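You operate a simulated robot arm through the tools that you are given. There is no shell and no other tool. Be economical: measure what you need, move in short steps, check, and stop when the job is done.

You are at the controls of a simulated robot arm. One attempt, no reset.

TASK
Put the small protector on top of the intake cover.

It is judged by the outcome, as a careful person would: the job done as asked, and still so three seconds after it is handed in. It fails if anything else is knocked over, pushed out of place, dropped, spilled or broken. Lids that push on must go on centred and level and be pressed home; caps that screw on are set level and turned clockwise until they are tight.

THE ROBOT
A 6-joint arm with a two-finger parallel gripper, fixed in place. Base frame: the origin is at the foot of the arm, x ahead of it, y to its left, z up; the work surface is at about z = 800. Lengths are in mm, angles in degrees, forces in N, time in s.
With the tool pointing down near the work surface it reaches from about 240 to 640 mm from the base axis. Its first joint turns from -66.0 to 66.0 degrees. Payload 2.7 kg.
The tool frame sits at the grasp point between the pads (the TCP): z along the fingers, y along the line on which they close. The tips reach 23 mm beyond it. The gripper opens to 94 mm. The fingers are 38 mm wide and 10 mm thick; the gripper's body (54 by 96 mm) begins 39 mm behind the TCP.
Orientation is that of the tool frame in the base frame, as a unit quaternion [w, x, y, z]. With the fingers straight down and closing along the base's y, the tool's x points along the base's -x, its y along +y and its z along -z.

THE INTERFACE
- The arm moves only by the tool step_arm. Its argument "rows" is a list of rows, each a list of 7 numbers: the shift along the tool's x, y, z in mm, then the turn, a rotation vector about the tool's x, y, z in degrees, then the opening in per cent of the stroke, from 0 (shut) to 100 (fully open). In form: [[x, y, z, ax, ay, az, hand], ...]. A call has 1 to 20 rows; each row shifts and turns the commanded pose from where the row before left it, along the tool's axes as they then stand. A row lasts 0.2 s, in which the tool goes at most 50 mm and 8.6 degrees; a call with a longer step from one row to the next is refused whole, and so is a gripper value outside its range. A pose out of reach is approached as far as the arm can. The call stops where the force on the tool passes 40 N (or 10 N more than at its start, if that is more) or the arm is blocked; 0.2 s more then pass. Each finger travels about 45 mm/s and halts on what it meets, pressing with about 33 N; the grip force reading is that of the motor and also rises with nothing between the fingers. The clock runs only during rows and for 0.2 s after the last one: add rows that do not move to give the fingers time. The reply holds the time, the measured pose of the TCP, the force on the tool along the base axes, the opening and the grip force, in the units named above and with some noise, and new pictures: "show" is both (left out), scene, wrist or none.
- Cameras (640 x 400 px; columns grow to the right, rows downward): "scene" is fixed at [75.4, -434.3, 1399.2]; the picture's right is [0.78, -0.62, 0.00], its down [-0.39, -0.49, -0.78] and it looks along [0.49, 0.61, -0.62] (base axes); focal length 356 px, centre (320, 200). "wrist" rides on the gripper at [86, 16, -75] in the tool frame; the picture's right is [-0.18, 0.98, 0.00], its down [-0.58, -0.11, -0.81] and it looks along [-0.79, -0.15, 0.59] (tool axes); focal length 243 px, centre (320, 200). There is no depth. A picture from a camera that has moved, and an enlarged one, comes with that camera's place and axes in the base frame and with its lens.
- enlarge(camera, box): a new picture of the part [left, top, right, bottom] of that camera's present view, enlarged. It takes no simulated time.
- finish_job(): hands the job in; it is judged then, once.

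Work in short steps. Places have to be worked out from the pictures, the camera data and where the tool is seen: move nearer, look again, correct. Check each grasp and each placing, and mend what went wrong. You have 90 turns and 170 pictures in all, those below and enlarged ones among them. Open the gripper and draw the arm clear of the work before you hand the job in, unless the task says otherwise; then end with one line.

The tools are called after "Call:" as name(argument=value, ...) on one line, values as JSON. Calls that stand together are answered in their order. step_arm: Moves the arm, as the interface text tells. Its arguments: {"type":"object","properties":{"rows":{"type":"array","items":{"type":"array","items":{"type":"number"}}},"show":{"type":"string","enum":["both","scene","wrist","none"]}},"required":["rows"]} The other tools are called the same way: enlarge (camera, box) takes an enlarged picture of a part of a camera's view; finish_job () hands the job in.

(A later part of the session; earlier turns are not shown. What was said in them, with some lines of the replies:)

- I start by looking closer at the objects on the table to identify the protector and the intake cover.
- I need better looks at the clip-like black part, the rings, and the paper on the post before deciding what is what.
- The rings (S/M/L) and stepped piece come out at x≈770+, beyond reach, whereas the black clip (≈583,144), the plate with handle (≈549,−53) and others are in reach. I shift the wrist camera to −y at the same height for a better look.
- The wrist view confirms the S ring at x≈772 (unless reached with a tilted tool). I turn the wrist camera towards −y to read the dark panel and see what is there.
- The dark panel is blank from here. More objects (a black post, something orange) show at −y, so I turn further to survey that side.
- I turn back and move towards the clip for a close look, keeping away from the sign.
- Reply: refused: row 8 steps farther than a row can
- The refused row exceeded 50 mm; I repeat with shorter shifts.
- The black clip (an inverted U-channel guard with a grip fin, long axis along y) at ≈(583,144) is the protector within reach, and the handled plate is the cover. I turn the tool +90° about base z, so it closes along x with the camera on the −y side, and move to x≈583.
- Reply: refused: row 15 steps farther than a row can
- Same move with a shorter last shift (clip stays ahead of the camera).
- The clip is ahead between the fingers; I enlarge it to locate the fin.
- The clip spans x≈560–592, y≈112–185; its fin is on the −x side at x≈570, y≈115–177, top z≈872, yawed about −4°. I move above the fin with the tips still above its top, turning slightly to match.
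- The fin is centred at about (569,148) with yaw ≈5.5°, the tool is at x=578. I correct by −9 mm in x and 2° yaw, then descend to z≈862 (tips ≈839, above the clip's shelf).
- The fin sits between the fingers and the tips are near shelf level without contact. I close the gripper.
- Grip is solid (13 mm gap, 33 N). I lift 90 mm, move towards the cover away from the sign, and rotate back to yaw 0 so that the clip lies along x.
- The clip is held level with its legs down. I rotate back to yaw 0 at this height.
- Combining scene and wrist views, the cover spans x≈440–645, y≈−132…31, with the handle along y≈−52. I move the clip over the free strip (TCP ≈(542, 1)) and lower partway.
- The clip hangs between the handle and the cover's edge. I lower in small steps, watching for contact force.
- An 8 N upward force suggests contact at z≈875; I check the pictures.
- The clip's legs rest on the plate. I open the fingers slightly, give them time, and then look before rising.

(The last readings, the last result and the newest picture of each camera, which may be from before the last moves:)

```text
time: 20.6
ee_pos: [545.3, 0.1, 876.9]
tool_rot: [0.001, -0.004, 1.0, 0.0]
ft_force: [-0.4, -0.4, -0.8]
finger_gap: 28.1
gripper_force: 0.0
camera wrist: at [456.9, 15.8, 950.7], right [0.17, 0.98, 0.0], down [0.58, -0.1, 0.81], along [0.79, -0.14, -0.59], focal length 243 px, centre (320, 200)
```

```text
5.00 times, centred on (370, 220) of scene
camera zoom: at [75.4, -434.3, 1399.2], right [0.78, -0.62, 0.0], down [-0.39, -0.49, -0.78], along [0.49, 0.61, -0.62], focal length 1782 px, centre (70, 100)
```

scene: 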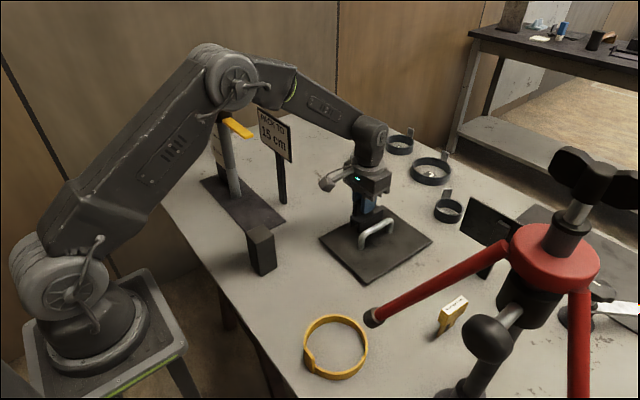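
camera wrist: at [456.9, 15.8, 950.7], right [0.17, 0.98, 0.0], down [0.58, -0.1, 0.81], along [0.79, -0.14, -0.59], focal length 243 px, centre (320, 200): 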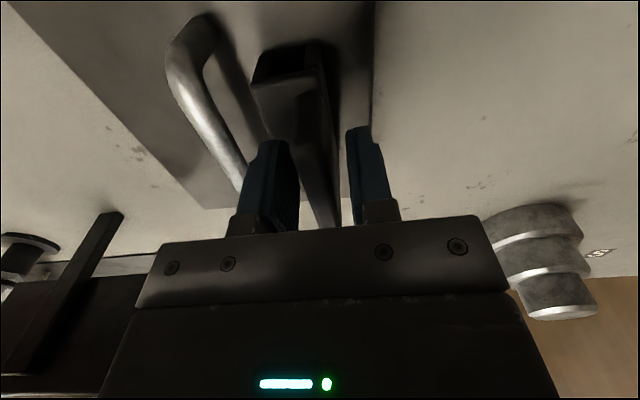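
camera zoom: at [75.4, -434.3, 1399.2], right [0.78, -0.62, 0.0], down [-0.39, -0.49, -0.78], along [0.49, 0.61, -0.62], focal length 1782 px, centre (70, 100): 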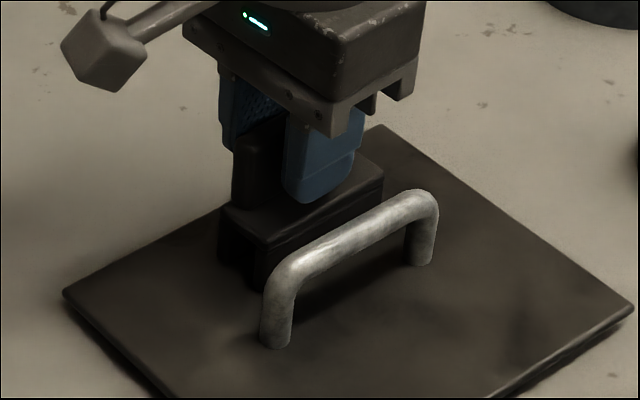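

The clip stays put, upright and released. I rise straight up and open fully once clear, then check.

Call:
step_arm(rows=[[0, 0, -15, 0, 0, 0, 30], [0, 0, -25, 0, 0, 0, 30], [0, 0, -35, 0, 0, 0, 30], [0, 0, -40, 0, 0, 0, 60], [40, 0, -20, 0, 0, 0, 100], [40, 0, -20, 0, 0, 0, 100], [40, 0, 0, 0, 0, 0, 100], [0, 0, 0, 0, 0, 0, 100]], show="both")

Call:
enlarge(camera="scene", box=[310, 170, 450, 290])

```text
time: 22.4
ee_pos: [423.9, 0.2, 1031.0]
tool_rot: [0.001, -0.004, 1.0, 0.0]
ft_force: [-0.2, 0.1, 0.5]
finger_gap: 94.1
gripper_force: 0.1
camera wrist: at [336.2, 14.8, 1104.4], right [0.18, 0.98, 0.0], down [0.58, -0.1, 0.81], along [0.79, -0.14, -0.59], focal length 243 px, centre (320, 200)
```

scene: 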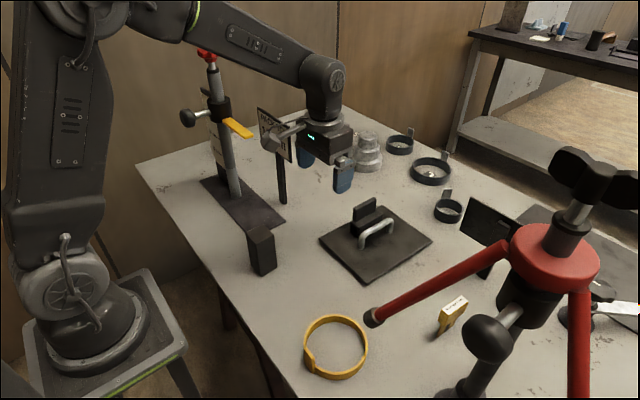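
wrist: 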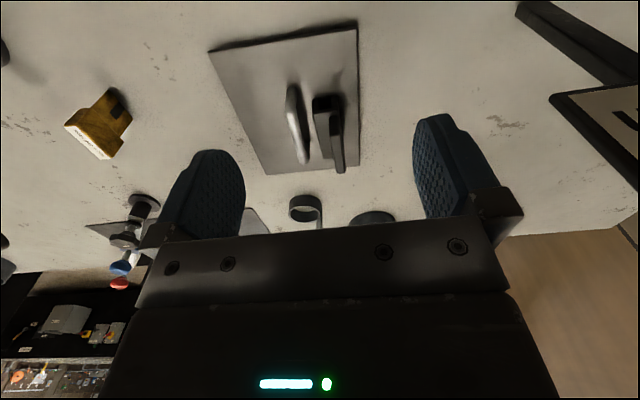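

```text
3.33 times, centred on (380, 230) of scene
camera zoom: at [75.3, -434.3, 1399.2], right [0.78, -0.62, 0.0], down [-0.39, -0.49, -0.78], along [0.49, 0.61, -0.62], focal length 1188 px, centre (120, 100)
```

zoom: 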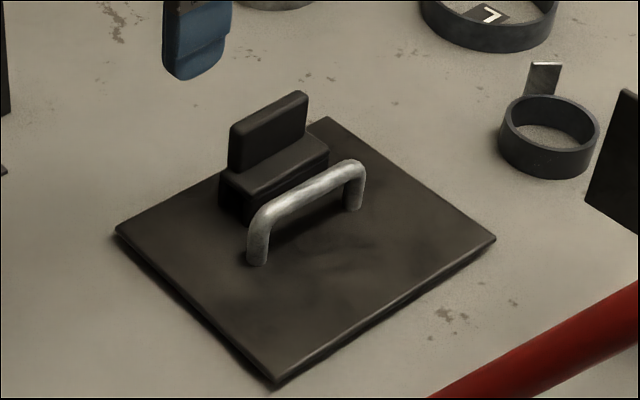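

The clip stands upright on the cover beside the handle, fully inside its edges. The cover hasn't moved and the arm is clear, so I hand the job in.

Call:
finish_job()

```text
The job is handed in.
```

I put the black clip-shaped guard on the handled plate and handed the job in. Nothing was labelled, so taking the clip as "the small protector" and the plate as "the intake cover" was my judgement. The small ring with a tab could also have been meant, but it lay about 775 mm out, beyond the tool-down reach. The clip stands upright beside the handle, nothing else was disturbed, and the arm is clear with the gripper open.
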